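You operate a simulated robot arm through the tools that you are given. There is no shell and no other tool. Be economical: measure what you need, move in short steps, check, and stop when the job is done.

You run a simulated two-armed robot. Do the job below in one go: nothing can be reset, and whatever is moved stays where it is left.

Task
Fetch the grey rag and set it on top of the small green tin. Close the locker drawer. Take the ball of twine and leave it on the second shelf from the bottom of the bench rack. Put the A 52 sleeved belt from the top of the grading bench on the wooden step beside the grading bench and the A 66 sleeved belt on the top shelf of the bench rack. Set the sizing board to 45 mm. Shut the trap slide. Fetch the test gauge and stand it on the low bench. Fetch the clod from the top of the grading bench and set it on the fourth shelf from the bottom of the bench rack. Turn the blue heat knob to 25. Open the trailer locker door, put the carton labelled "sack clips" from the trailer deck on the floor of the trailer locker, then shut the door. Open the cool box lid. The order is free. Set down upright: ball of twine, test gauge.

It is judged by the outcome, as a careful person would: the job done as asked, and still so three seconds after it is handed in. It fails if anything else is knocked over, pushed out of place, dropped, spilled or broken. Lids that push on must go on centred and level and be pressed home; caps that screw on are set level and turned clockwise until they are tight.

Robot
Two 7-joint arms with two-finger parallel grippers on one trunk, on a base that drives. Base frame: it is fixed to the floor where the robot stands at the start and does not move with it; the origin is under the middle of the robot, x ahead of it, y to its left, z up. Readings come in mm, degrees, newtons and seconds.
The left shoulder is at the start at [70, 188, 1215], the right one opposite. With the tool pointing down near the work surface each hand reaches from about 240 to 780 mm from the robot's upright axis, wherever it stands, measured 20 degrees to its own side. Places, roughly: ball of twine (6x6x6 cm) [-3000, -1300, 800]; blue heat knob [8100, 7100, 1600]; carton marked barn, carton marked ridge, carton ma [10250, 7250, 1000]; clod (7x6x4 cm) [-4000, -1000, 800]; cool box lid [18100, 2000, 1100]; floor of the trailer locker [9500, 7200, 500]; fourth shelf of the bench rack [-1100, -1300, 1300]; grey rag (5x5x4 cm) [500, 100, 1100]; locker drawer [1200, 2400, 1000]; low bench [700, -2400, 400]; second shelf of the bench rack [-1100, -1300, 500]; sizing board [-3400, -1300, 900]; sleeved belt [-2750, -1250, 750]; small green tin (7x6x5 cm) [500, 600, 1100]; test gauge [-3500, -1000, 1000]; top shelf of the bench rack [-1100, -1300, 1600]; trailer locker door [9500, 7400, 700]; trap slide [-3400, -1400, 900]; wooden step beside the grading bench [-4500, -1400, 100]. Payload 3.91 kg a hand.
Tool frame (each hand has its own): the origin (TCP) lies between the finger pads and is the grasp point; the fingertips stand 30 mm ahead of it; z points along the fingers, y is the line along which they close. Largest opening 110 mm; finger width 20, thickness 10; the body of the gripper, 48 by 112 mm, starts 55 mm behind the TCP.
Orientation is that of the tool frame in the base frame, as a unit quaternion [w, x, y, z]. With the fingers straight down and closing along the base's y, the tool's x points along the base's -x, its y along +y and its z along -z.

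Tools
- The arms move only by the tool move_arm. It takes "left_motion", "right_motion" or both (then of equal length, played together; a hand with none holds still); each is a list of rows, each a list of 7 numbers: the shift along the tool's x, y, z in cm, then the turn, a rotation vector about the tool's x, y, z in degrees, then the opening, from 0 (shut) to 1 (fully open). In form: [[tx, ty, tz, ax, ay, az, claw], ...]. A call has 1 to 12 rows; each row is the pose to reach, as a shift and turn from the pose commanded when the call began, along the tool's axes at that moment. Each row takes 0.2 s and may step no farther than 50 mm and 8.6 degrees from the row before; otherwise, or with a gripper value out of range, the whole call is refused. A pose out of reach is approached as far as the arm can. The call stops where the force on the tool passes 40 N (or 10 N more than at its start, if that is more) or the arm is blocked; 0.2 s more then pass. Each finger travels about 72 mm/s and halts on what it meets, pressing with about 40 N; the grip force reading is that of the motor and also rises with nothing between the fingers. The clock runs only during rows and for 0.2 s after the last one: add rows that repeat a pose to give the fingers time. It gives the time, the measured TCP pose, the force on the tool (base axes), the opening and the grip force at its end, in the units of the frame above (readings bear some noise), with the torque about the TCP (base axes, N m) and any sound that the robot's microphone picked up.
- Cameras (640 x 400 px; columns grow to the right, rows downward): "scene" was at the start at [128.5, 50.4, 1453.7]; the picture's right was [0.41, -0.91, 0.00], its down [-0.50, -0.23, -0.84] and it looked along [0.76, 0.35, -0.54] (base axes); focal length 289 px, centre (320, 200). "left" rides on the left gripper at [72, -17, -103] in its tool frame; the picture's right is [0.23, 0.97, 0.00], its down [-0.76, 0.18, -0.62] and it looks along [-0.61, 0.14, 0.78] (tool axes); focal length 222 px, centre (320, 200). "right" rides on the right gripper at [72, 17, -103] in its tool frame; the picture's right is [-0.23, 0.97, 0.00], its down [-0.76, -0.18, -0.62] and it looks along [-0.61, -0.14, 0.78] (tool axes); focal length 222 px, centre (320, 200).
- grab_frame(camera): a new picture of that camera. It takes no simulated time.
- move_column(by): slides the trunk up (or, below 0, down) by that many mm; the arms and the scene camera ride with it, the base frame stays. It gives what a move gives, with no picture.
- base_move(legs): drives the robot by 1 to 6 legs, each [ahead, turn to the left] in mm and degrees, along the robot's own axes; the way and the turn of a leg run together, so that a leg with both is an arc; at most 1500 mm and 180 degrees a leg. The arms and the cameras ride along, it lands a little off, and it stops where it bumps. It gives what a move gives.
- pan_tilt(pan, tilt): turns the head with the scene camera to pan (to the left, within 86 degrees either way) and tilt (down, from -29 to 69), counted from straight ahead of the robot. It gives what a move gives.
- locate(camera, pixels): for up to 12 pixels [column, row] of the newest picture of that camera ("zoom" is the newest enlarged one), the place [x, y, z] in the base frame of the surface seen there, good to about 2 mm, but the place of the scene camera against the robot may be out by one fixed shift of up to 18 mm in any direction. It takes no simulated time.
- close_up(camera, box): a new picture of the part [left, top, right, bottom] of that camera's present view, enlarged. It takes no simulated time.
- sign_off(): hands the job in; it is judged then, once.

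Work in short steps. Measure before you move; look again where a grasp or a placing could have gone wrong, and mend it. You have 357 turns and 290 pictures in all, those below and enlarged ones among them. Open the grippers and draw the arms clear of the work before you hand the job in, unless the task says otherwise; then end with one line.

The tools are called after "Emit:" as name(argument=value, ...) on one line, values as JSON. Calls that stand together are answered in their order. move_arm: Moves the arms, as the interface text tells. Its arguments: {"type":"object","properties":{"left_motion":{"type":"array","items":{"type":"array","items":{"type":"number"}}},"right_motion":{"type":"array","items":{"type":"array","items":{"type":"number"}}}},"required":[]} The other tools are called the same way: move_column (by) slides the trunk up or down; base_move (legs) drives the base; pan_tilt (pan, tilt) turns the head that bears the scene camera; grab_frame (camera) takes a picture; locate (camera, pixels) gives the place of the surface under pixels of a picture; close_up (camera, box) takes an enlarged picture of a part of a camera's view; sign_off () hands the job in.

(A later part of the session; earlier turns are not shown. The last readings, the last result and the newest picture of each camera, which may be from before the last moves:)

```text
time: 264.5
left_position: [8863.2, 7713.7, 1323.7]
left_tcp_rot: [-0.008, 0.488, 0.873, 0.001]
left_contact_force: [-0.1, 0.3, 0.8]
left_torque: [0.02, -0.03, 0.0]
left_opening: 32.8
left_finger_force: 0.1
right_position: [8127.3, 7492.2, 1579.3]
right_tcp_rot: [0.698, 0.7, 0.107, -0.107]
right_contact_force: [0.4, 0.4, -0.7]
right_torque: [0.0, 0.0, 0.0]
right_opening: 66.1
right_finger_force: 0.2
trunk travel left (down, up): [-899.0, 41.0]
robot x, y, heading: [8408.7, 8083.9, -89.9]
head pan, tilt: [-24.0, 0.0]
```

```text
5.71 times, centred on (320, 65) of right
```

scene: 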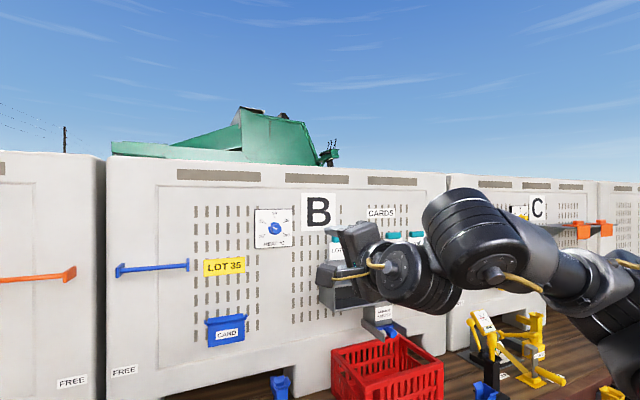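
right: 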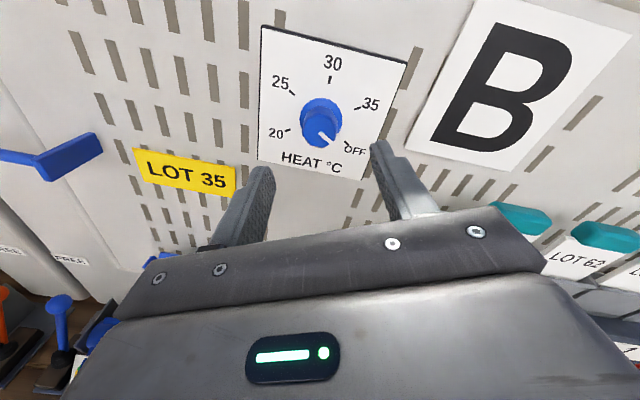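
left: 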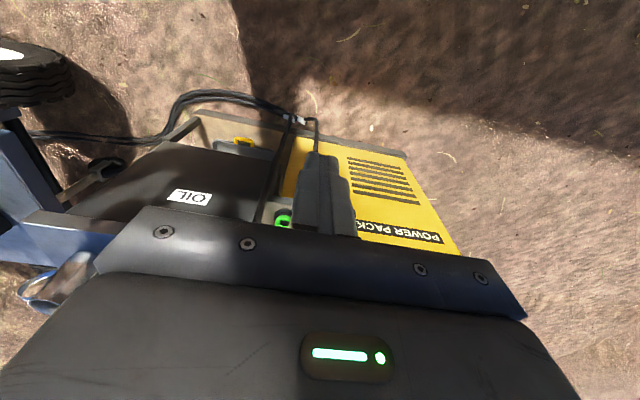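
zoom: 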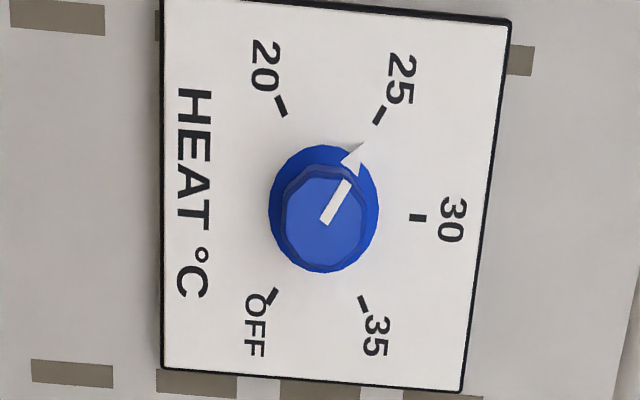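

The knob is exactly at 25. Next is the trailer locker: I'll roll the right hand so its closing axis is horizontal, back off, and drive in front of the locker.

Emit:
move_arm(right_motion=[[0, 0, -2, 0, 0, 8.5, 0.6], [0, 0, -4, 0, 0, 17, 0.6], [0, 0, -6, 0, 0, 25.5, 0.6], [0, 0, -8, 0, 0, 34, 0.6], [0, 0, -10, 0, 0, 42.5, 0.6], [0, 0, -12, 0, 0, 51, 0.6], [0, 0, -12, 0, 0, 59.5, 0.6], [0, 0, -12, 0, 0, 68, 0.6], [0, 0, -12, 0, 0, 76.5, 0.6], [0, 0, -12, 0, 0, 85, 0.6], [0, 0, -12, 0, 0, 93.5, 0.6], [0, 0, -12, 0, 0, 102, 0.6]])

Emit:
base_move(legs=[[-350, 0], [0, 90], [1250, 0], [0, -90]])

Emit:
pan_tilt(pan=10, tilt=25)

Emit:
grab_frame(camera="scene")

```text
time: 267.1
left_position: [8862.2, 7715.4, 1324.2]
left_tcp_rot: [-0.008, 0.488, 0.873, 0.002]
left_contact_force: [0.3, 0.3, 0.1]
left_torque: [0.0, 0.01, 0.01]
left_opening: 32.9
left_finger_force: 0.1
right_position: [8124.8, 7608.2, 1585.8]
right_tcp_rot: [0.522, 0.524, -0.476, 0.475]
right_contact_force: [0.0, -0.1, 0.0]
right_torque: [0.01, -0.01, 0.01]
right_opening: 66.0
right_finger_force: 0.1
right hand out of reach, approached as far as the arm can: row 6, 7, 8, 9, 10, 11, 12
trunk travel left (down, up): [-899.0, 41.0]
robot x, y, heading: [8407.5, 8079.1, -90.0]
head pan, tilt: [-24.0, 0.0]
```

```text
time: 282.9
left_position: [10115.2, 8068.6, 1325.1]
left_tcp_rot: [-0.009, 0.487, 0.874, 0.001]
left_contact_force: [0.2, -0.1, -0.2]
left_torque: [0.05, -0.02, -0.02]
left_opening: 32.9
left_finger_force: 0.2
right_position: [9379.5, 7959.5, 1587.1]
right_tcp_rot: [0.523, 0.524, -0.475, 0.475]
right_contact_force: [0.2, 0.2, 0.2]
right_torque: [-0.01, -0.04, -0.01]
right_opening: 66.1
right_finger_force: 0.1
trunk travel left (down, up): [-899.0, 41.0]
robot x, y, heading: [9657.3, 8434.3, -89.8]
head pan, tilt: [-24.0, 0.0]
```

```text
time: 283.9
left_position: [10115.1, 8069.1, 1325.1]
left_tcp_rot: [-0.009, 0.486, 0.874, 0.0]
left_contact_force: [0.4, 0.1, 0.4]
left_torque: [0.01, -0.02, 0.0]
left_opening: 33.0
left_finger_force: 0.1
right_position: [9378.6, 7959.1, 1586.7]
right_tcp_rot: [0.523, 0.525, -0.475, 0.475]
right_contact_force: [0.5, 0.2, 0.1]
right_torque: [-0.05, 0.03, -0.02]
right_opening: 66.1
right_finger_force: 0.0
trunk travel left (down, up): [-899.0, 41.0]
robot x, y, heading: [9659.2, 8433.6, -89.8]
head pan, tilt: [10.0, 25.0]
```

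```text
215 pictures are left
```

scene: 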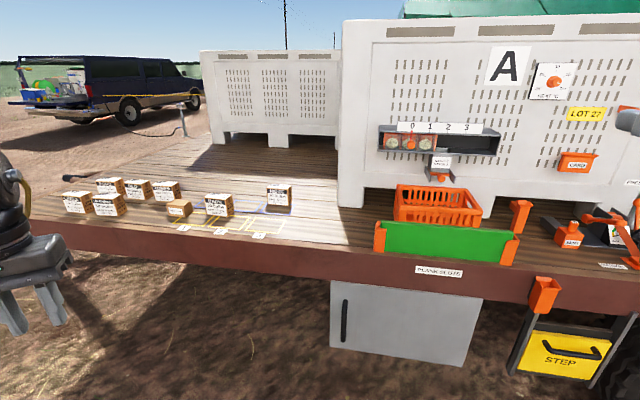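

I can see the cartons on the deck and the locker door with its black handle at (344,318). I'll zoom in to read labels.

Emit:
close_up(camera="scene", box=[55, 165, 305, 250])

Emit:
locate(camera="scene", pixels=[[344, 305], [344, 320], [344, 338], [331, 285], [480, 300], [463, 362], [333, 345], [400, 320], [180, 205], [219, 205], [278, 195], [400, 280]])

```text
2.56 times, centred on (180, 208) of scene
```

zoom: 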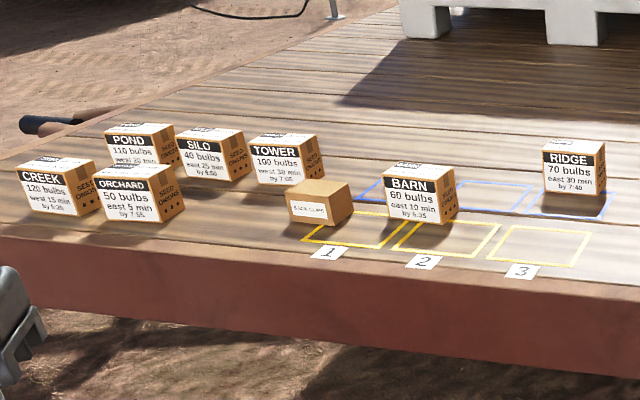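

```text
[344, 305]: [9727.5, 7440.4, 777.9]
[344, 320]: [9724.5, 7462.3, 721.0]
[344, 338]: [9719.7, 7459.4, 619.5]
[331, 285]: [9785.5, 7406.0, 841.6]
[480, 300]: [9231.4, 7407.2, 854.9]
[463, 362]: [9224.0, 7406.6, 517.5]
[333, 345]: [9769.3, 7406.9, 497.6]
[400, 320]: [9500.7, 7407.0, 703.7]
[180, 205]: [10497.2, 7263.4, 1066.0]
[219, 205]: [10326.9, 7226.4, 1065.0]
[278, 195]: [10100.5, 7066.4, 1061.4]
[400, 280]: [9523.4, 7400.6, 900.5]
```

Emit:
close_up(camera="scene", box=[160, 192, 200, 222])

Emit:
locate(camera="zoom", pixels=[[320, 200], [130, 130], [480, 240], [250, 60], [500, 100], [100, 200], [330, 290], [300, 110]])

```text
13.33 times, centred on (180, 207) of scene
```

zoom: 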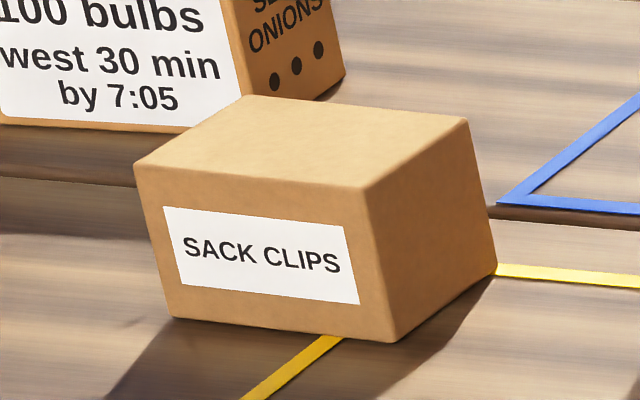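

```text
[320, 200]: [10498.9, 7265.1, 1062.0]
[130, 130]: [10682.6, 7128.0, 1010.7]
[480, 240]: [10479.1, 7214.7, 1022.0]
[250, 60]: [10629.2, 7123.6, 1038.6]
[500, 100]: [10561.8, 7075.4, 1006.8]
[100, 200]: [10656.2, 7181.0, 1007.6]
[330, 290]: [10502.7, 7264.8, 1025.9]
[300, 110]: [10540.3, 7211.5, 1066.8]
```

"SACK CLIPS" is the small plain carton near (10505,7240). First the door: face y≈7407, hinge at x≈9224, handle at (9724,7460,620–778). I'll stand at x≈10004, outside the door's swing, and lower the trunk.

Emit:
base_move(legs=[[0, 90], [345, 0], [0, -90], [300, 0]])

Emit:
move_column(by=-700)

Emit:
pan_tilt(pan=-20, tilt=15)

Emit:
grab_frame(camera="scene")

Emit:
grab_frame(camera="right")

```text
time: 295.5
left_position: [10456.8, 7764.4, 1324.5]
left_tcp_rot: [-0.007, 0.491, 0.871, 0.0]
left_contact_force: [0.3, 0.2, 0.2]
left_torque: [-0.02, 0.03, -0.03]
left_opening: 33.4
left_finger_force: 0.0
right_position: [9720.2, 7662.3, 1587.7]
right_tcp_rot: [0.526, 0.521, -0.478, 0.473]
right_contact_force: [-0.8, 0.8, 0.9]
right_torque: [-0.04, 0.01, 0.01]
right_opening: 66.1
right_finger_force: 0.1
trunk travel left (down, up): [-899.0, 41.0]
robot x, y, heading: [10004.1, 8128.5, -90.6]
head pan, tilt: [10.0, 25.0]
```

```text
refused: -700 is not a number from -400 to 400
```

```text
time: 296.5
left_position: [10458.9, 7759.8, 1324.1]
left_tcp_rot: [-0.009, 0.492, 0.87, 0.001]
left_contact_force: [0.3, 0.4, -0.8]
left_torque: [0.02, -0.03, 0.0]
left_opening: 33.0
left_finger_force: 0.0
right_position: [9720.6, 7659.3, 1586.5]
right_tcp_rot: [0.526, 0.522, -0.478, 0.471]
right_contact_force: [0.1, -0.6, -0.2]
right_torque: [0.0, 0.0, 0.02]
right_opening: 66.0
right_finger_force: 0.2
trunk travel left (down, up): [-899.0, 41.0]
robot x, y, heading: [10005.8, 8126.1, -90.5]
head pan, tilt: [-20.0, 15.0]
```

```text
212 pictures are left
```

scene: 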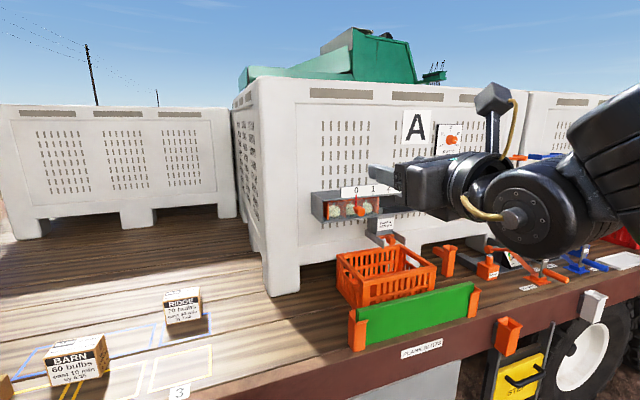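

```text
211 pictures are left
```

right: 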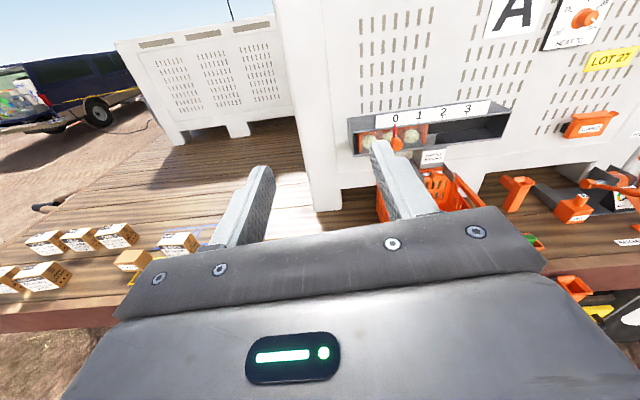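

Trunk moves are limited to 400 mm per call. I'll lower twice.

Emit:
move_column(by=-400)

Emit:
move_column(by=-330)

Emit:
grab_frame(camera="right")

Emit:
grab_frame(camera="scene")

```text
time: 300.3
left_position: [10457.4, 7761.3, 926.0]
left_tcp_rot: [-0.008, 0.492, 0.871, 0.002]
left_contact_force: [-0.3, -0.1, 0.6]
left_torque: [-0.01, 0.0, -0.02]
left_opening: 33.0
left_finger_force: 0.1
right_position: [9719.5, 7661.1, 1187.0]
right_tcp_rot: [0.525, 0.522, -0.477, 0.473]
right_contact_force: [-0.3, -0.2, 0.7]
right_torque: [0.01, -0.01, -0.01]
right_opening: 66.0
right_finger_force: 0.0
trunk travel left (down, up): [-499.0, 441.0]
robot x, y, heading: [10008.1, 8126.9, -90.7]
head pan, tilt: [-20.0, 15.0]
```

```text
time: 303.5
left_position: [10457.7, 7760.4, 595.3]
left_tcp_rot: [-0.008, 0.491, 0.871, 0.0]
left_contact_force: [0.3, -0.1, 0.4]
left_torque: [0.04, 0.0, -0.05]
left_opening: 32.9
left_finger_force: 0.2
right_position: [9721.5, 7660.7, 857.0]
right_tcp_rot: [0.525, 0.522, -0.477, 0.473]
right_contact_force: [0.1, 0.6, -0.6]
right_torque: [-0.01, 0.02, -0.01]
right_opening: 66.2
right_finger_force: 0.1
trunk travel left (down, up): [-169.0, 771.0]
robot x, y, heading: [10005.4, 8130.6, -90.7]
head pan, tilt: [-20.0, 15.0]
```

```text
210 pictures are left
```

right: 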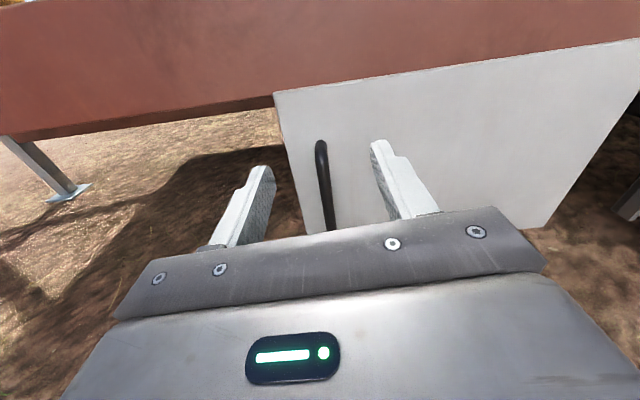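

```text
209 pictures are left
```

scene: 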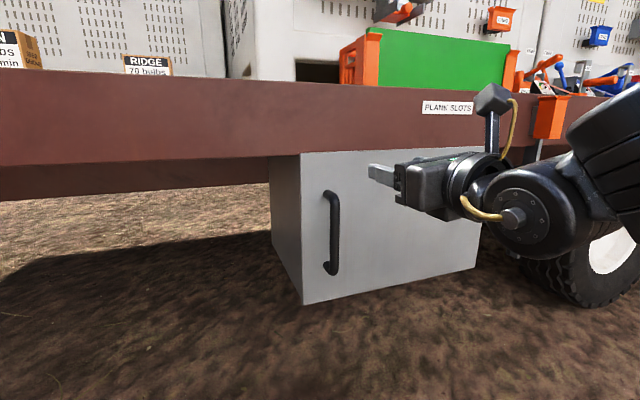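

The handle is seen between the fingers. I'll locate it with the right camera.

Emit:
locate(camera="right", pixels=[[321, 145], [324, 180], [329, 225], [280, 100], [640, 45], [530, 225], [300, 225], [350, 120], [500, 120], [275, 105]])

Emit:
locate(camera="scene", pixels=[[334, 195], [337, 230], [333, 270], [304, 300], [300, 160], [475, 265]])

```text
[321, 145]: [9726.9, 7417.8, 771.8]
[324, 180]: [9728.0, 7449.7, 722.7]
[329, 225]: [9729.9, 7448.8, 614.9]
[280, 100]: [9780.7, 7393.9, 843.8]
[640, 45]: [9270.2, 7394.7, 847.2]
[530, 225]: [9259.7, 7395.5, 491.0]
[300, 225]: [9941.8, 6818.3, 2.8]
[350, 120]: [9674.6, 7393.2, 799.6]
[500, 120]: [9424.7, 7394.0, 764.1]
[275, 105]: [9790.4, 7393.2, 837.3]
```

```text
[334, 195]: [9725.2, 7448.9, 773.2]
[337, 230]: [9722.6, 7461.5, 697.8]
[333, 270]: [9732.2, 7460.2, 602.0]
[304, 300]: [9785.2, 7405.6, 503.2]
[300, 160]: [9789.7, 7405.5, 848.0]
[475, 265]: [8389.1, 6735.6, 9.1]
```

Handle bar centre ≈ (9728,7440), z 615–772. I'll lower the hand to z≈700 and align.

Emit:
move_arm(right_motion=[[-4, -0.5, 0, 0, 0, 2, 0.6], [-8, -1.1, 0, 0, 0, 4, 0.6], [-12, -1.7, 0, 0, 0, 5.6, 0.6], [-15.6, -2.2, 0, 0, 0, 5.6, 0.6]])

Emit:
grab_frame(camera="right")

```text
time: 304.5
left_position: [10456.6, 7761.2, 595.3]
left_tcp_rot: [-0.009, 0.492, 0.871, 0.0]
left_contact_force: [-0.4, -0.2, -0.4]
left_torque: [0.01, -0.03, 0.0]
left_opening: 32.6
left_finger_force: 0.0
right_position: [9710.1, 7594.6, 729.2]
right_tcp_rot: [0.502, 0.498, -0.502, 0.498]
right_contact_force: [-0.3, 0.7, 0.4]
right_torque: [0.01, -0.01, 0.04]
right_opening: 65.8
right_finger_force: 0.1
right hand out of reach, approached as far as the arm can: row 1, 2, 3, 4
trunk travel left (down, up): [-169.0, 771.0]
robot x, y, heading: [10005.6, 8131.5, -90.6]
head pan, tilt: [-20.0, 15.0]
```

```text
208 pictures are left
```

right: 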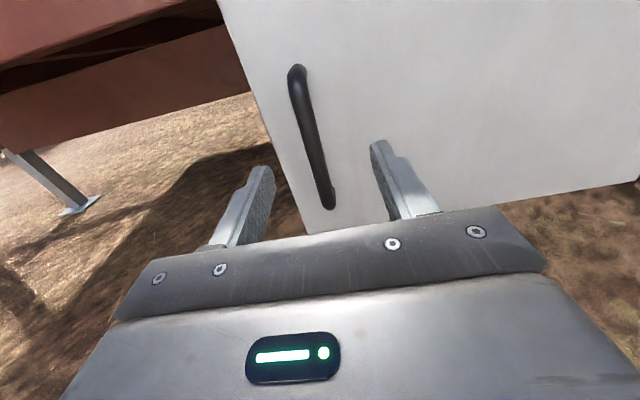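

The orientation is exact now. I'll shift and advance to the handle.

Emit:
move_arm(right_motion=[[-1.5, -1.8, 2, 0, 0, 0, 0.7], [-2.9, -1.8, 5, 0, 0, 0, 0.7], [-2.9, -1.8, 9, 0, 0, 0, 0.7], [-2.9, -1.8, 12, 0, 0, 0, 0.7]])

Emit:
grab_frame(camera="right")

```text
time: 305.5
left_position: [10458.7, 7759.9, 595.7]
left_tcp_rot: [-0.009, 0.491, 0.871, 0.0]
left_contact_force: [0.8, -0.7, -0.7]
left_torque: [0.01, 0.03, 0.02]
left_opening: 33.0
left_finger_force: 0.0
right_position: [9727.8, 7474.1, 698.9]
right_tcp_rot: [-0.502, -0.496, 0.505, -0.497]
right_contact_force: [-0.5, -0.1, 0.4]
right_torque: [0.0, -0.02, -0.04]
right_opening: 76.8
right_finger_force: 0.0
trunk travel left (down, up): [-169.0, 771.0]
robot x, y, heading: [10002.5, 8127.8, -90.5]
head pan, tilt: [-20.0, 15.0]
```

```text
207 pictures are left
```

right: 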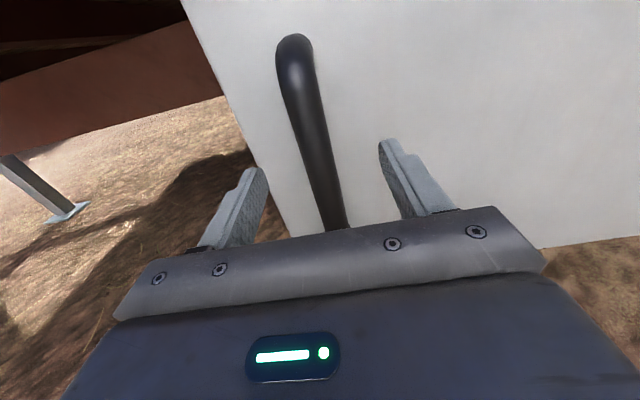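

I'll advance 33 mm and close on the bar.

Emit:
move_arm(right_motion=[[0, 0, 2, 0, 0, 0, 0.7], [0, 0, 3.3, 0, 0, 0, 0.7], [0, 0, 3.3, 0, 0, 0, 0.4], [0, 0, 3.3, 0, 0, 0, 0.2], [0, 0, 3.3, 0, 0, 0, 0.05], [0, 0, 3.3, 0, 0, 0, 0.05], [0, 0, 3.3, 0, 0, 0, 0.05]])

Emit:
grab_frame(camera="right")

```text
time: 307.1
left_position: [10457.3, 7761.9, 595.6]
left_tcp_rot: [-0.009, 0.492, 0.87, 0.001]
left_contact_force: [0.1, -0.4, -0.4]
left_torque: [0.03, 0.04, 0.03]
left_opening: 33.3
left_finger_force: 0.1
right_position: [9728.1, 7440.7, 699.3]
right_tcp_rot: [-0.502, -0.497, 0.503, -0.497]
right_contact_force: [-2.0, -1.3, 0.2]
right_torque: [0.16, 0.1, -0.01]
right_opening: 21.3
right_finger_force: 45.2
trunk travel left (down, up): [-169.0, 771.0]
robot x, y, heading: [10006.9, 8129.9, -90.6]
head pan, tilt: [-20.0, 15.0]
```

```text
206 pictures are left
```

right: 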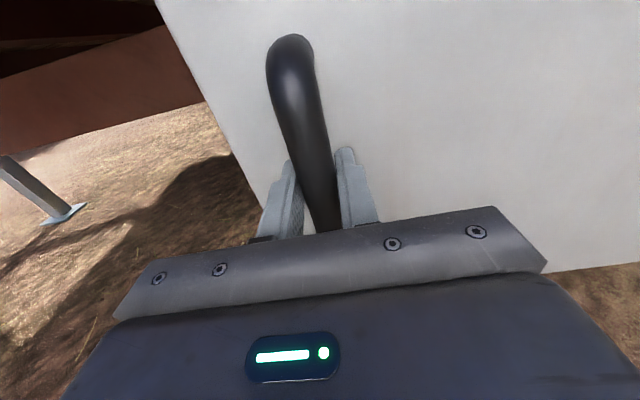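

It's gripped. I'll pull along the hinge arc (hinge ≈ (9259,7394)), turning the hand with the door: first 12°.

Emit:
move_arm(right_motion=[[0, 0.2, -2.4, 3, 0, 0, 0.05], [0, 0.74, -4.88, 6, 0, 0, 0.05], [0, 1.3, -7.3, 9, 0, 0, 0.05], [0, 1.98, -9.65, 12, 0, 0, 0.05]])

Emit:
grab_frame(camera="right")

```text
time: 308.1
left_position: [10457.0, 7760.1, 594.2]
left_tcp_rot: [-0.008, 0.491, 0.871, 0.002]
left_contact_force: [-0.1, 0.0, -0.6]
left_torque: [0.0, 0.03, 0.0]
left_opening: 33.0
left_finger_force: 0.1
right_position: [9710.1, 7538.3, 699.2]
right_tcp_rot: [0.447, 0.548, -0.448, 0.547]
right_contact_force: [-4.9, -1.1, -1.0]
right_torque: [-0.5, 0.03, -0.33]
right_opening: 21.6
right_finger_force: 44.8
trunk travel left (down, up): [-169.0, 771.0]
robot x, y, heading: [10004.1, 8130.7, -90.4]
head pan, tilt: [-20.0, 15.0]
```

```text
205 pictures are left
```

right: 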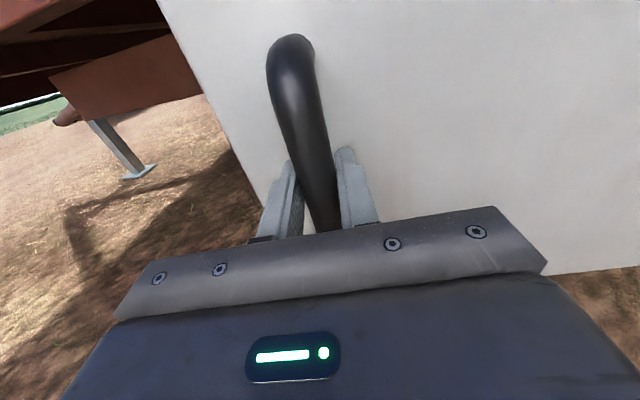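

It works. I'll continue the same arc for 24° more.

Emit:
move_arm(right_motion=[[0, 0.3, -2.45, 3, 0, 0, 0.05], [0, 0.74, -4.88, 6, 0, 0, 0.05], [0, 1.3, -7.28, 9, 0, 0, 0.05], [0, 1.98, -9.65, 12, 0, 0, 0.05], [0, 2.79, -11.98, 15, 0, 0, 0.05], [0, 3.72, -14.27, 18, 0, 0, 0.05], [0, 4.76, -16.5, 21, 0, 0, 0.05], [0, 5.93, -18.68, 24, 0, 0, 0.05]])

Emit:
grab_frame(camera="scene")

```text
time: 309.9
left_position: [10458.5, 7761.3, 594.8]
left_tcp_rot: [-0.008, 0.492, 0.871, 0.002]
left_contact_force: [1.0, 0.9, -0.1]
left_torque: [0.0, 0.02, -0.01]
left_opening: 33.2
left_finger_force: 0.1
right_position: [9617.0, 7711.2, 700.0]
right_tcp_rot: [0.321, 0.631, -0.323, 0.628]
right_contact_force: [20.4, 17.1, -16.4]
right_torque: [0.24, 0.49, -0.13]
right_opening: 21.8
right_finger_force: 44.5
trunk travel left (down, up): [-169.0, 771.0]
robot x, y, heading: [10011.7, 8129.1, -90.5]
head pan, tilt: [-20.0, 15.0]
```

```text
204 pictures are left
```

scene: 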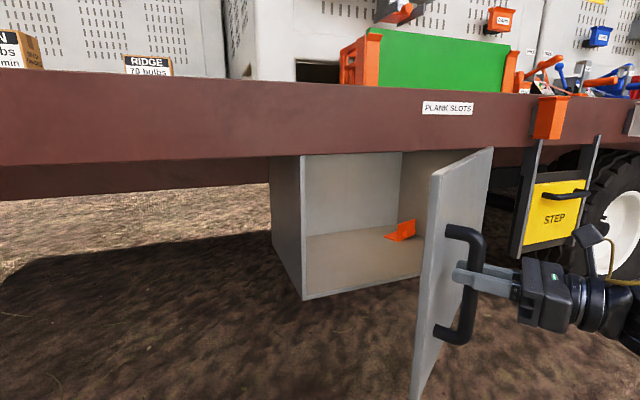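

The door's about 37° open with some side force building. I'll loosen and regrip to relieve it, then continue the arc 24° more.

Emit:
move_arm(right_motion=[[0, 0, 0, 0, 0, 0, 0.4], [0, 0, 0, 0, 0, 0, 0.4], [0, 0, 0, 0, 0, 0, 0.05], [0, 0, 0, 0, 0, 0, 0.05], [0, 0, 0, 0, 0, 0, 0.05]])

Emit:
move_arm(right_motion=[[0, 0.2, -2.45, 3, 0, 0, 0.05], [0, 0.6, -4.88, 6, 0, 0, 0.05], [0, 1.1, -7.3, 9, 0, 0, 0.05], [0, 1.75, -9.7, 12, 0, 0, 0.05], [0, 2.5, -12.1, 15, 0, 0, 0.05], [0, 3.4, -14.4, 18, 0, 0, 0.05], [0, 4.4, -16.7, 21, 0, 0, 0.05], [0, 5.5, -18.9, 24, 0, 0, 0.05]])

Emit:
grab_frame(camera="scene")

```text
time: 311.1
left_position: [10458.5, 7760.2, 594.7]
left_tcp_rot: [-0.009, 0.492, 0.871, 0.001]
left_contact_force: [0.5, 0.5, 0.0]
left_torque: [0.02, 0.02, 0.03]
left_opening: 32.9
left_finger_force: 0.1
right_position: [9617.7, 7709.8, 701.2]
right_tcp_rot: [0.322, 0.63, -0.323, 0.629]
right_contact_force: [19.3, 13.8, -5.3]
right_torque: [-0.76, -0.47, 0.28]
right_opening: 21.4
right_finger_force: 45.1
trunk travel left (down, up): [-169.0, 771.0]
robot x, y, heading: [10006.0, 8131.2, -90.5]
head pan, tilt: [-20.0, 15.0]
```

```text
time: 312.2
left_position: [10457.3, 7760.6, 595.6]
left_tcp_rot: [-0.008, 0.492, 0.871, 0.001]
left_contact_force: [0.4, -0.9, 0.7]
left_torque: [-0.01, 0.0, 0.02]
left_opening: 32.7
left_finger_force: 0.1
right_position: [9548.3, 7782.1, 700.2]
right_tcp_rot: [0.254, 0.66, -0.254, 0.66]
right_contact_force: [5.5, 6.9, 5.7]
right_torque: [-0.64, -0.78, 0.12]
right_opening: 21.8
right_finger_force: 44.8
trunk travel left (down, up): [-169.0, 771.0]
robot x, y, heading: [10005.3, 8130.5, -90.5]
head pan, tilt: [-20.0, 15.0]
stopped in row 5 (right hand): the force on the tool passed its limit (the readings are from after the stop); the commanded pose is now the measured one
```

```text
203 pictures are left
```

scene: 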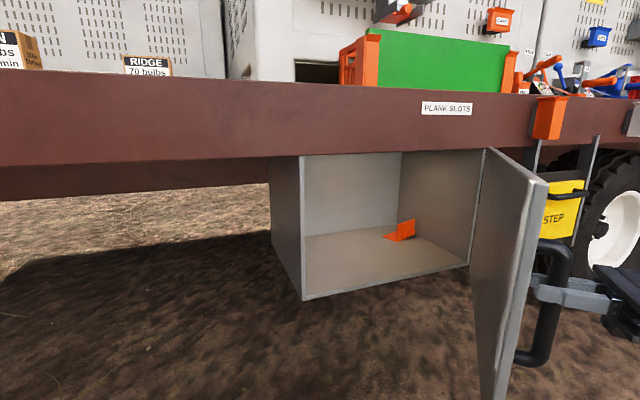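

I'm at about 48°. I'll release and look at the handle's position in the hand to regrip cleanly.

Emit:
move_arm(right_motion=[[0, 0, 0, 0, 0, 0, 0.4], [0, 0, 0, 0, 0, 0, 0.5], [0, 0, 0, 0, 0, 0, 0.5]])

Emit:
grab_frame(camera="right")

```text
time: 313.0
left_position: [10457.1, 7760.7, 595.8]
left_tcp_rot: [-0.008, 0.492, 0.871, 0.001]
left_contact_force: [-0.2, 0.5, -1.1]
left_torque: [0.0, 0.0, -0.01]
left_opening: 32.8
left_finger_force: 0.1
right_position: [9545.3, 7781.4, 699.2]
right_tcp_rot: [0.253, 0.659, -0.257, 0.66]
right_contact_force: [-0.4, 0.6, 0.0]
right_torque: [0.03, -0.01, 0.03]
right_opening: 54.8
right_finger_force: 0.0
trunk travel left (down, up): [-169.0, 771.0]
robot x, y, heading: [10001.9, 8131.8, -90.4]
head pan, tilt: [-20.0, 15.0]
```

```text
202 pictures are left
```

right: 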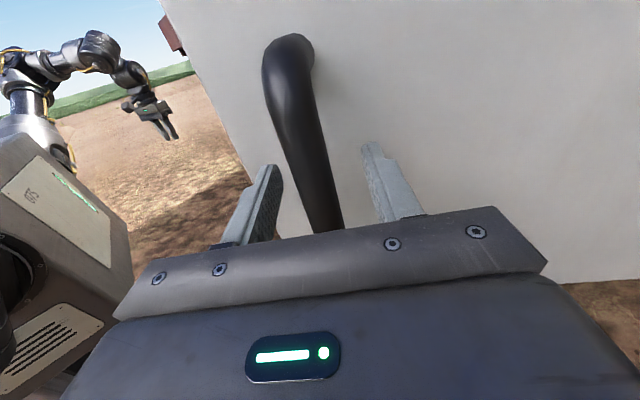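

Clean. Close again and continue the arc in finer steps.

Emit:
move_arm(right_motion=[[0, 0, 0, 0, 0, 0, 0.1], [0, 0, 0, 0, 0, 0, 0.05], [0, 0.22, -2.46, 3, 0, 0, 0.05], [0, 0.57, -4.9, 6, 0, 0, 0.05], [0, 1.05, -7.33, 9, 0, 0, 0.05], [0, 1.65, -9.72, 12, 0, 0, 0.05], [0, 2.38, -12.08, 15, 0, 0, 0.05], [0, 3.23, -14.4, 18, 0, 0, 0.05], [0, 4.2, -16.67, 21, 0, 0, 0.05], [0, 5.29, -18.89, 24, 0, 0, 0.05]])

Emit:
grab_frame(camera="scene")

```text
time: 314.2
left_position: [10457.9, 7760.2, 594.7]
left_tcp_rot: [-0.008, 0.493, 0.87, 0.0]
left_contact_force: [0.1, 1.0, 0.4]
left_torque: [-0.01, -0.01, -0.02]
left_opening: 33.0
left_finger_force: 0.0
right_position: [9493.4, 7820.7, 699.5]
right_tcp_rot: [0.204, 0.676, -0.207, 0.677]
right_contact_force: [3.5, 4.4, -1.1]
right_torque: [-0.85, -0.56, 0.17]
right_opening: 21.4
right_finger_force: 44.7
trunk travel left (down, up): [-169.0, 771.0]
robot x, y, heading: [10004.7, 8130.3, -90.5]
head pan, tilt: [-20.0, 15.0]
stopped in row 5 (right hand): the force on the tool passed its limit (the readings are from after the stop); the commanded pose is now the measured one
```

```text
201 pictures are left
```

scene: 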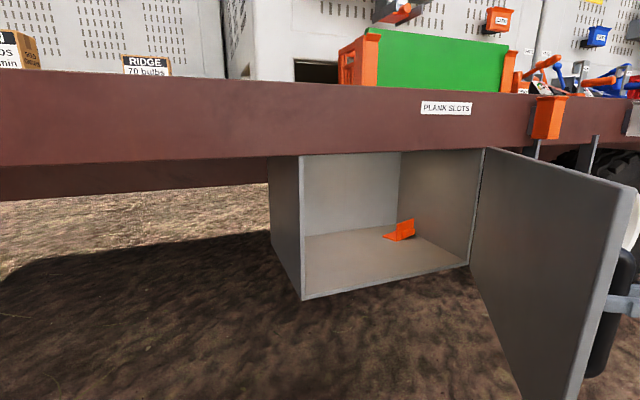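

About 57° now. I'll repeat release, regrip and arc.

Emit:
move_arm(right_motion=[[0, 0, 0, 0, 0, 0, 0.4], [0, 0, 0, 0, 0, 0, 0.4], [0, 0, 0, 0, 0, 0, 0.1], [0, 0, 0, 0, 0, 0, 0.05], [0, 0.1, -2.46, 3, 0, 0, 0.05], [0, 0.4, -4.9, 6, 0, 0, 0.05], [0, 0.8, -7.33, 9, 0, 0, 0.05], [0, 1.3, -9.72, 12, 0, 0, 0.05]])

Emit:
move_arm(right_motion=[[0, 0, 0, 0, 0, 0, 0.4], [0, 0, 0, 0, 0, 0, 0.4], [0, 0, 0, 0, 0, 0, 0.1], [0, 0, 0, 0, 0, 0, 0.05], [0, 0.1, -2.46, 3, 0, 0, 0.05], [0, 0.4, -4.9, 6, 0, 0, 0.05], [0, 0.8, -7.33, 9, 0, 0, 0.05], [0, 1.3, -9.72, 12, 0, 0, 0.05]])

Emit:
grab_frame(camera="scene")

```text
time: 316.0
left_position: [10457.1, 7762.3, 596.4]
left_tcp_rot: [-0.008, 0.492, 0.87, 0.001]
left_contact_force: [0.3, 0.2, 0.1]
left_torque: [0.02, -0.03, 0.0]
left_opening: 33.0
left_finger_force: 0.0
right_position: [9404.2, 7864.0, 698.7]
right_tcp_rot: [0.132, 0.694, -0.134, 0.695]
right_contact_force: [9.9, 25.6, -12.9]
right_torque: [-0.69, -0.34, -0.1]
right_opening: 21.8
right_finger_force: 44.7
trunk travel left (down, up): [-169.0, 771.0]
robot x, y, heading: [10003.4, 8131.3, -90.8]
head pan, tilt: [-20.0, 15.0]
```

```text
time: 317.7
left_position: [10455.5, 7760.9, 595.1]
left_tcp_rot: [-0.009, 0.492, 0.87, 0.001]
left_contact_force: [0.4, 0.6, -0.9]
left_torque: [-0.01, -0.02, -0.02]
left_opening: 33.0
left_finger_force: 0.0
right_position: [9341.3, 7884.1, 699.9]
right_tcp_rot: [0.078, 0.703, -0.083, 0.702]
right_contact_force: [2.8, 12.1, -8.3]
right_torque: [-0.74, -0.12, 0.23]
right_opening: 21.9
right_finger_force: 44.6
right hand out of reach, approached as far as the arm can: row 7, 8
trunk travel left (down, up): [-169.0, 771.0]
robot x, y, heading: [10003.7, 8130.9, -91.0]
head pan, tilt: [-20.0, 15.0]
stopped in row 8 (right hand): the force on the tool passed its limit (the readings are from after the stop); the commanded pose is now the measured one
```

```text
200 pictures are left
```

scene: 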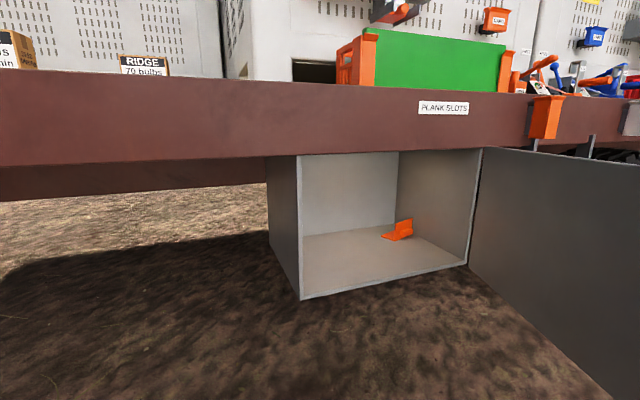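

The door's open about 78°. I'll release, withdraw from the handle and back the base away.

Emit:
move_arm(right_motion=[[0, 0, 0, 0, 0, 0, 0.4], [0, 0, 0, 0, 0, 0, 0.6], [0, 0, 0, 0, 0, 0, 0.6], [0, 0, -4, 0, 0, 0, 0.6], [0, 0, -7.5, 0, 0, 0, 0.6]])

Emit:
grab_frame(camera="right")

```text
time: 318.9
left_position: [10456.6, 7759.8, 595.9]
left_tcp_rot: [-0.009, 0.492, 0.871, 0.001]
left_contact_force: [0.3, 0.6, -0.7]
left_torque: [-0.01, -0.03, -0.02]
left_opening: 33.1
left_finger_force: 0.1
right_position: [9341.4, 7882.9, 699.2]
right_tcp_rot: [0.077, 0.703, -0.084, 0.702]
right_contact_force: [-1.3, 0.1, 0.7]
right_torque: [-0.02, 0.04, -0.01]
right_opening: 65.8
right_finger_force: 0.0
right hand out of reach, approached as far as the arm can: row 4, 5
trunk travel left (down, up): [-169.0, 771.0]
robot x, y, heading: [10003.1, 8133.1, -91.0]
head pan, tilt: [-20.0, 15.0]
```

```text
199 pictures are left
```

right: 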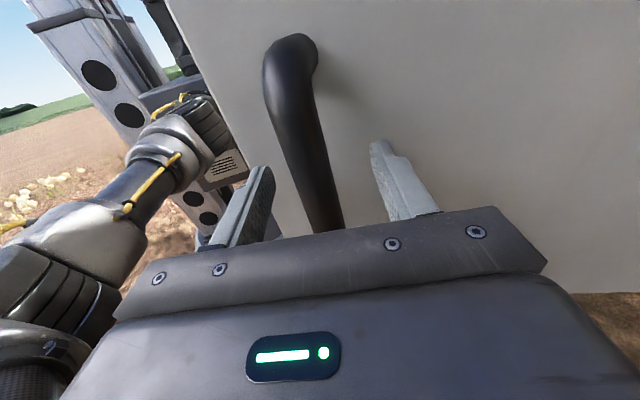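

The arm can't withdraw further that way, but the fingers straddle the vertical bar, so I'll raise the trunk 140 mm to slide off over its top.

Emit:
move_column(by=140)

Emit:
grab_frame(camera="right")

```text
time: 320.6
left_position: [10456.3, 7759.9, 734.7]
left_tcp_rot: [-0.009, 0.492, 0.871, 0.001]
left_contact_force: [-0.9, 0.3, 0.0]
left_torque: [0.04, -0.01, 0.0]
left_opening: 33.1
left_finger_force: 0.0
right_position: [9341.4, 7880.8, 839.5]
right_tcp_rot: [0.078, 0.703, -0.085, 0.702]
right_contact_force: [-0.1, -0.5, 0.2]
right_torque: [0.03, 0.0, 0.0]
right_opening: 66.2
right_finger_force: 0.0
trunk travel left (down, up): [-309.0, 631.0]
robot x, y, heading: [10004.6, 8130.4, -91.0]
head pan, tilt: [-20.0, 15.0]
```

```text
198 pictures are left
```

right: 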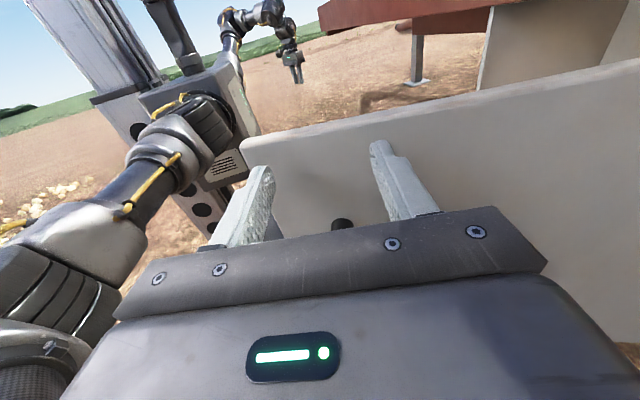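

Clear above the handle. I'll back away 380 mm, then bring the hand back to pointing forward.

Emit:
base_move(legs=[[-400, 0]])

Emit:
move_arm(right_motion=[[0, 0, 2, -8, 0, 0, 0.6], [0, -2, 4, -16, 0, 0, 0.6], [0, -4, 6, -24, 0, 0, 0.6], [0, -6, 9, -32, 0, 0, 0.6], [0, -5, 13, -40, 0, 0, 0.6], [0, -3, 17, -48, 0, 0, 0.6], [0, -1, 21, -56, 0, 0, 0.6], [0, 2, 25, -64, 0, 0, 0.6], [0, 4, 28, -72, 0, 0, 0.6], [0, 6, 31, -77, 0, 0, 0.6]])

Emit:
grab_frame(camera="scene")

```text
time: 323.1
left_position: [10463.2, 8162.9, 735.6]
left_tcp_rot: [-0.008, 0.493, 0.87, 0.0]
left_contact_force: [0.0, 0.3, -1.1]
left_torque: [0.0, 0.0, -0.02]
left_opening: 32.9
left_finger_force: 0.0
right_position: [9348.9, 8282.2, 839.9]
right_tcp_rot: [0.077, 0.703, -0.084, 0.702]
right_contact_force: [0.1, -0.4, -0.1]
right_torque: [0.0, 0.02, 0.0]
right_opening: 65.9
right_finger_force: 0.1
trunk travel left (down, up): [-309.0, 631.0]
robot x, y, heading: [10012.3, 8533.3, -90.9]
head pan, tilt: [-20.0, 15.0]
```

```text
time: 325.3
left_position: [10464.5, 8161.8, 732.4]
left_tcp_rot: [-0.01, 0.491, 0.871, 0.001]
left_contact_force: [0.9, -0.2, -0.5]
left_torque: [0.03, 0.01, 0.01]
left_opening: 33.0
left_finger_force: 0.0
right_position: [9540.2, 8126.8, 925.1]
right_tcp_rot: [-0.498, -0.502, 0.503, -0.497]
right_contact_force: [-0.8, -1.6, -0.8]
right_torque: [-0.08, -0.02, -0.01]
right_opening: 66.1
right_finger_force: 0.0
right hand out of reach, approached as far as the arm can: row 7, 8, 9, 10
trunk travel left (down, up): [-309.0, 631.0]
robot x, y, heading: [10011.6, 8530.9, -90.7]
head pan, tilt: [-20.0, 15.0]
```

```text
197 pictures are left
```

scene: 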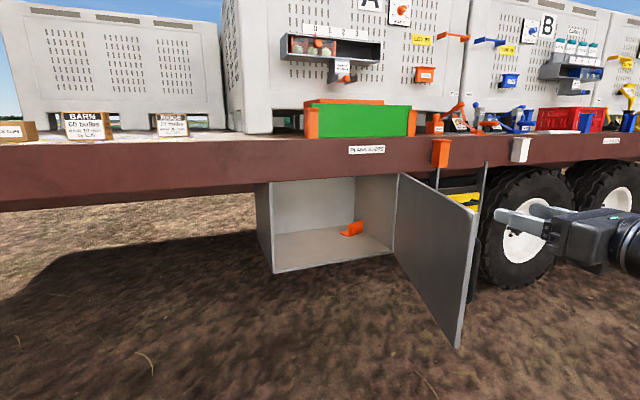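

The hand points forward again. Now I'll drive to the carton: to about (10800,8200) facing −y, trunk up.

Emit:
base_move(legs=[[0, 90.7], [790, 0], [0, -90], [300, 0]])

Emit:
move_column(by=230)

Emit:
grab_frame(camera="right")

```text
time: 338.8
left_position: [11262.8, 7864.5, 735.2]
left_tcp_rot: [-0.009, 0.483, 0.876, 0.001]
left_contact_force: [-1.0, -0.9, 0.6]
left_torque: [0.03, -0.01, 0.01]
left_opening: 33.0
left_finger_force: 0.2
right_position: [10339.4, 7809.8, 925.6]
right_tcp_rot: [0.492, 0.508, -0.497, 0.502]
right_contact_force: [-0.2, -0.3, 0.0]
right_torque: [-0.03, 0.01, -0.01]
right_opening: 65.6
right_finger_force: 0.0
trunk travel left (down, up): [-309.0, 631.0]
robot x, y, heading: [10806.6, 8226.5, -89.7]
head pan, tilt: [-20.0, 15.0]
```

```text
time: 341.2
left_position: [11261.3, 7866.8, 965.7]
left_tcp_rot: [-0.009, 0.483, 0.876, 0.001]
left_contact_force: [-0.1, -0.7, -0.3]
left_torque: [-0.02, -0.01, -0.01]
left_opening: 32.9
left_finger_force: 0.1
right_position: [10339.7, 7809.6, 1155.6]
right_tcp_rot: [0.492, 0.508, -0.497, 0.502]
right_contact_force: [-0.3, 0.0, 0.2]
right_torque: [-0.02, -0.02, -0.03]
right_opening: 66.1
right_finger_force: 0.0
trunk travel left (down, up): [-539.0, 401.0]
robot x, y, heading: [10803.1, 8227.5, -89.3]
head pan, tilt: [-20.0, 15.0]
```

```text
196 pictures are left
```

right: 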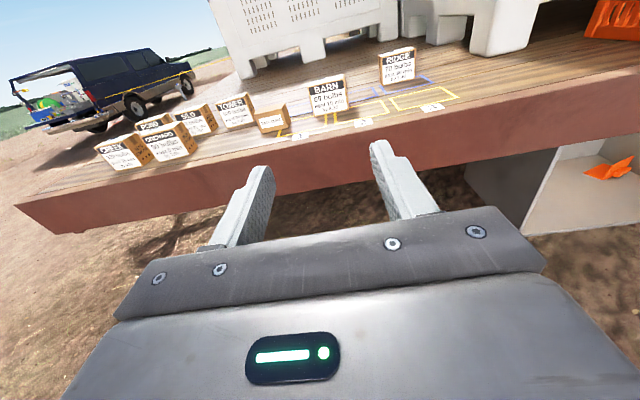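

Emit:
close_up(camera="right", box=[210, 70, 360, 160])

Emit:
locate(camera="zoom", pixels=[[187, 190], [295, 168], [330, 200], [220, 250], [320, 245], [212, 215], [275, 260], [240, 180], [400, 180], [90, 180]])

```text
4.27 times, centred on (285, 115) of right
```

zoom: 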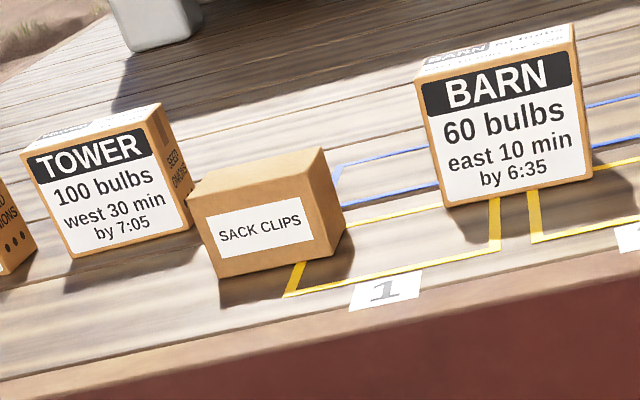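

```text
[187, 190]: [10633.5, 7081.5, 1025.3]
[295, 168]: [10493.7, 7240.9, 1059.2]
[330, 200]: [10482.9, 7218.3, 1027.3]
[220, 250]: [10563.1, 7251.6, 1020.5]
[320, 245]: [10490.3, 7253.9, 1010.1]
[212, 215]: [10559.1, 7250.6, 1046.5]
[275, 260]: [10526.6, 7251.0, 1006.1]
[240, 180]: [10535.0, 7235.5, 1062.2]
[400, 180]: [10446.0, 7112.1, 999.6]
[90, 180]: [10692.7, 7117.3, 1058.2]
```

The carton's front face is at y≈7252, x≈10487–10568, z 1003–1060. I'll bring the hand in line (x≈10527), tilt it 20° down, and close in.

Emit:
move_arm(right_motion=[[0, -3.7, 0, 0, -5, 0, 0.8], [0, -7.5, 0, 0, -10, 0, 1], [0, -11.2, 0, 0, -15, 0, 1], [0, -15, 0, 0, -20, 0, 1], [0, -18.7, 0, 0, -20, 0, 1]])

Emit:
base_move(legs=[[300, 0]])

Emit:
grab_frame(camera="right")

```text
time: 342.4
left_position: [11263.5, 7864.9, 963.2]
left_tcp_rot: [-0.009, 0.483, 0.876, 0.002]
left_contact_force: [1.6, 0.0, -0.6]
left_torque: [-0.01, 0.01, 0.01]
left_opening: 33.3
left_finger_force: 0.0
right_position: [10524.3, 7790.4, 1179.4]
right_tcp_rot: [0.398, 0.588, -0.576, 0.405]
right_contact_force: [0.2, 0.0, 0.3]
right_torque: [-0.02, 0.02, -0.02]
right_opening: 109.8
right_finger_force: 0.1
right hand out of reach, approached as far as the arm can: row 1, 2, 3, 4, 5
trunk travel left (down, up): [-539.0, 401.0]
robot x, y, heading: [10803.1, 8224.5, -89.5]
head pan, tilt: [-20.0, 15.0]
```

```text
time: 344.5
left_position: [11265.5, 7565.6, 964.7]
left_tcp_rot: [-0.009, 0.482, 0.876, 0.0]
left_contact_force: [-0.2, 0.5, -0.1]
left_torque: [0.02, 0.0, 0.03]
left_opening: 33.0
left_finger_force: 0.0
right_position: [10524.9, 7493.5, 1180.2]
right_tcp_rot: [0.399, 0.587, -0.576, 0.405]
right_contact_force: [0.6, -0.1, -0.2]
right_torque: [-0.04, 0.03, -0.01]
right_opening: 110.0
right_finger_force: 0.0
trunk travel left (down, up): [-539.0, 401.0]
robot x, y, heading: [10803.9, 7926.5, -89.4]
head pan, tilt: [-20.0, 15.0]
```

```text
194 pictures are left
```

right: 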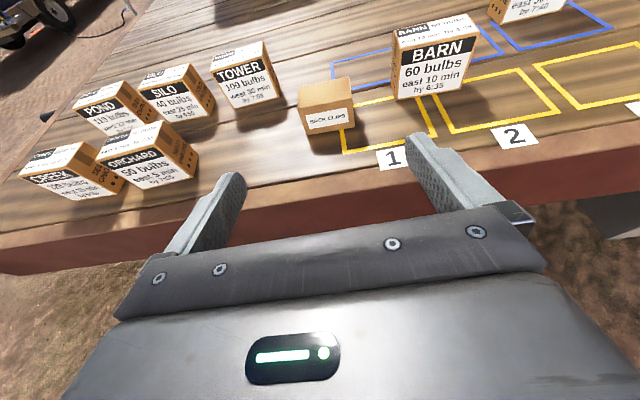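

Emit:
close_up(camera="right", box=[280, 60, 380, 170])

Emit:
locate(camera="zoom", pixels=[[135, 170], [265, 145], [255, 75], [125, 105], [152, 280], [272, 235], [200, 210], [200, 120], [268, 190], [290, 290]])

```text
3.64 times, centred on (330, 115) of right
```

zoom: 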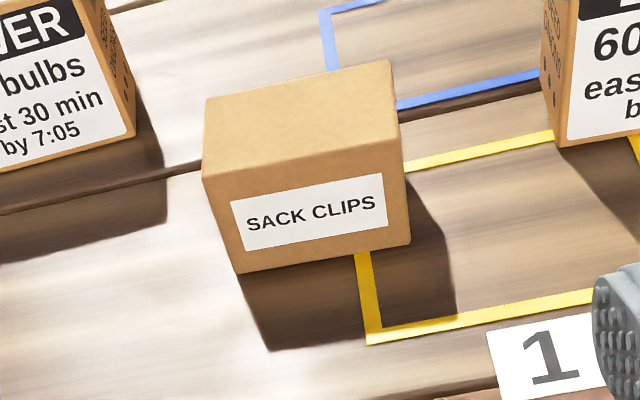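

```text
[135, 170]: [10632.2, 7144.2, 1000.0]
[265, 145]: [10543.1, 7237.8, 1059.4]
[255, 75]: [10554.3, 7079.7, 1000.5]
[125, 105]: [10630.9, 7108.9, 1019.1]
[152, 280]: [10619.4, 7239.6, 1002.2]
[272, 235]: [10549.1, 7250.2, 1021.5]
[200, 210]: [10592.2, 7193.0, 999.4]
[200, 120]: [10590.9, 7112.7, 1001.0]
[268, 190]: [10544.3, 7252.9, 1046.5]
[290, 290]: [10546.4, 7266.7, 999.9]
```

Emit:
locate(camera="zoom", pixels=[[208, 178], [394, 148], [384, 65], [210, 102], [240, 265], [404, 240], [300, 120], [402, 190], [240, 210], [375, 205]])

```text
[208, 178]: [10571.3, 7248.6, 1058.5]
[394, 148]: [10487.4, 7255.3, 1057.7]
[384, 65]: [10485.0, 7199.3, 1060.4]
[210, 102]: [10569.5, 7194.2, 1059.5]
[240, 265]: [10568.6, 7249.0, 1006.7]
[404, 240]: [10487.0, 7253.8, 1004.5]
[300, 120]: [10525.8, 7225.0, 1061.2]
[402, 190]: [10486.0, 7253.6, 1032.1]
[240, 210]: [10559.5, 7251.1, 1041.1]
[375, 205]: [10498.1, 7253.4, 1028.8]
```

Carton measured: x 10485–10571, y 7196–7252, z 1000–1060. I'll move to a stand-off point on the approach line.

Emit:
move_arm(right_motion=[[-0.8, -0.1, 4, 0, 0, 0, 1], [-1.6, -0.2, 8, 0, 0, 0, 1], [-2.4, -0.3, 12, 0, 0, 0, 1], [-3.2, -0.3, 16, 0, 0, 0, 1], [-4.1, -0.3, 20, 0, 0, 0, 1]])

Emit:
grab_frame(camera="right")

```text
time: 345.7
left_position: [11264.7, 7564.2, 964.6]
left_tcp_rot: [-0.009, 0.482, 0.876, 0.002]
left_contact_force: [-0.3, -0.6, 0.1]
left_torque: [0.01, -0.01, -0.02]
left_opening: 32.9
left_finger_force: 0.2
right_position: [10530.8, 7318.8, 1070.2]
right_tcp_rot: [0.399, 0.587, -0.576, 0.406]
right_contact_force: [-0.2, -0.7, -0.6]
right_torque: [0.03, 0.01, 0.01]
right_opening: 110.0
right_finger_force: 0.1
trunk travel left (down, up): [-539.0, 401.0]
robot x, y, heading: [10804.5, 7927.8, -89.5]
head pan, tilt: [-20.0, 15.0]
```

```text
192 pictures are left
```

right: 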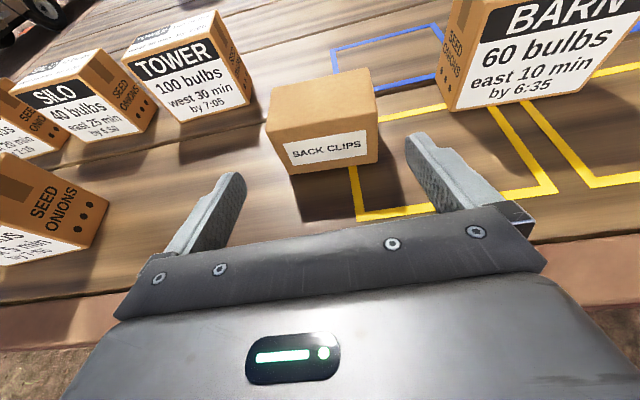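

Aligned. I'll yaw about 5° to match the carton and move in 99 mm with the fingers wide, then close.

Emit:
move_arm(right_motion=[[0, 0, 1, -2.6, 0, 1, 1], [0, 0.1, 2, -5.2, 0, 2, 1], [0.1, 0.2, 5, -5.2, 0, 2, 1], [0.1, 0.28, 8, -5.2, 0, 2, 1], [0.1, 0.28, 9.9, -5.2, 0, 2, 1]])

Emit:
grab_frame(camera="right")

```text
time: 346.9
left_position: [11264.8, 7566.3, 964.9]
left_tcp_rot: [-0.009, 0.482, 0.876, 0.0]
left_contact_force: [0.7, 1.0, -0.4]
left_torque: [-0.02, -0.01, 0.01]
left_opening: 33.1
left_finger_force: 0.2
right_position: [10531.4, 7226.6, 1037.0]
right_tcp_rot: [-0.418, -0.559, 0.603, -0.387]
right_contact_force: [0.5, -1.3, 0.1]
right_torque: [-0.02, 0.0, 0.01]
right_opening: 110.0
right_finger_force: 0.0
trunk travel left (down, up): [-539.0, 401.0]
robot x, y, heading: [10804.3, 7928.3, -89.4]
head pan, tilt: [-20.0, 15.0]
```

```text
191 pictures are left
```

right: 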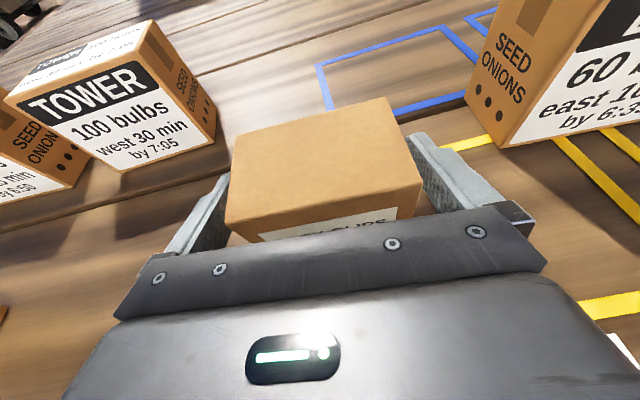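

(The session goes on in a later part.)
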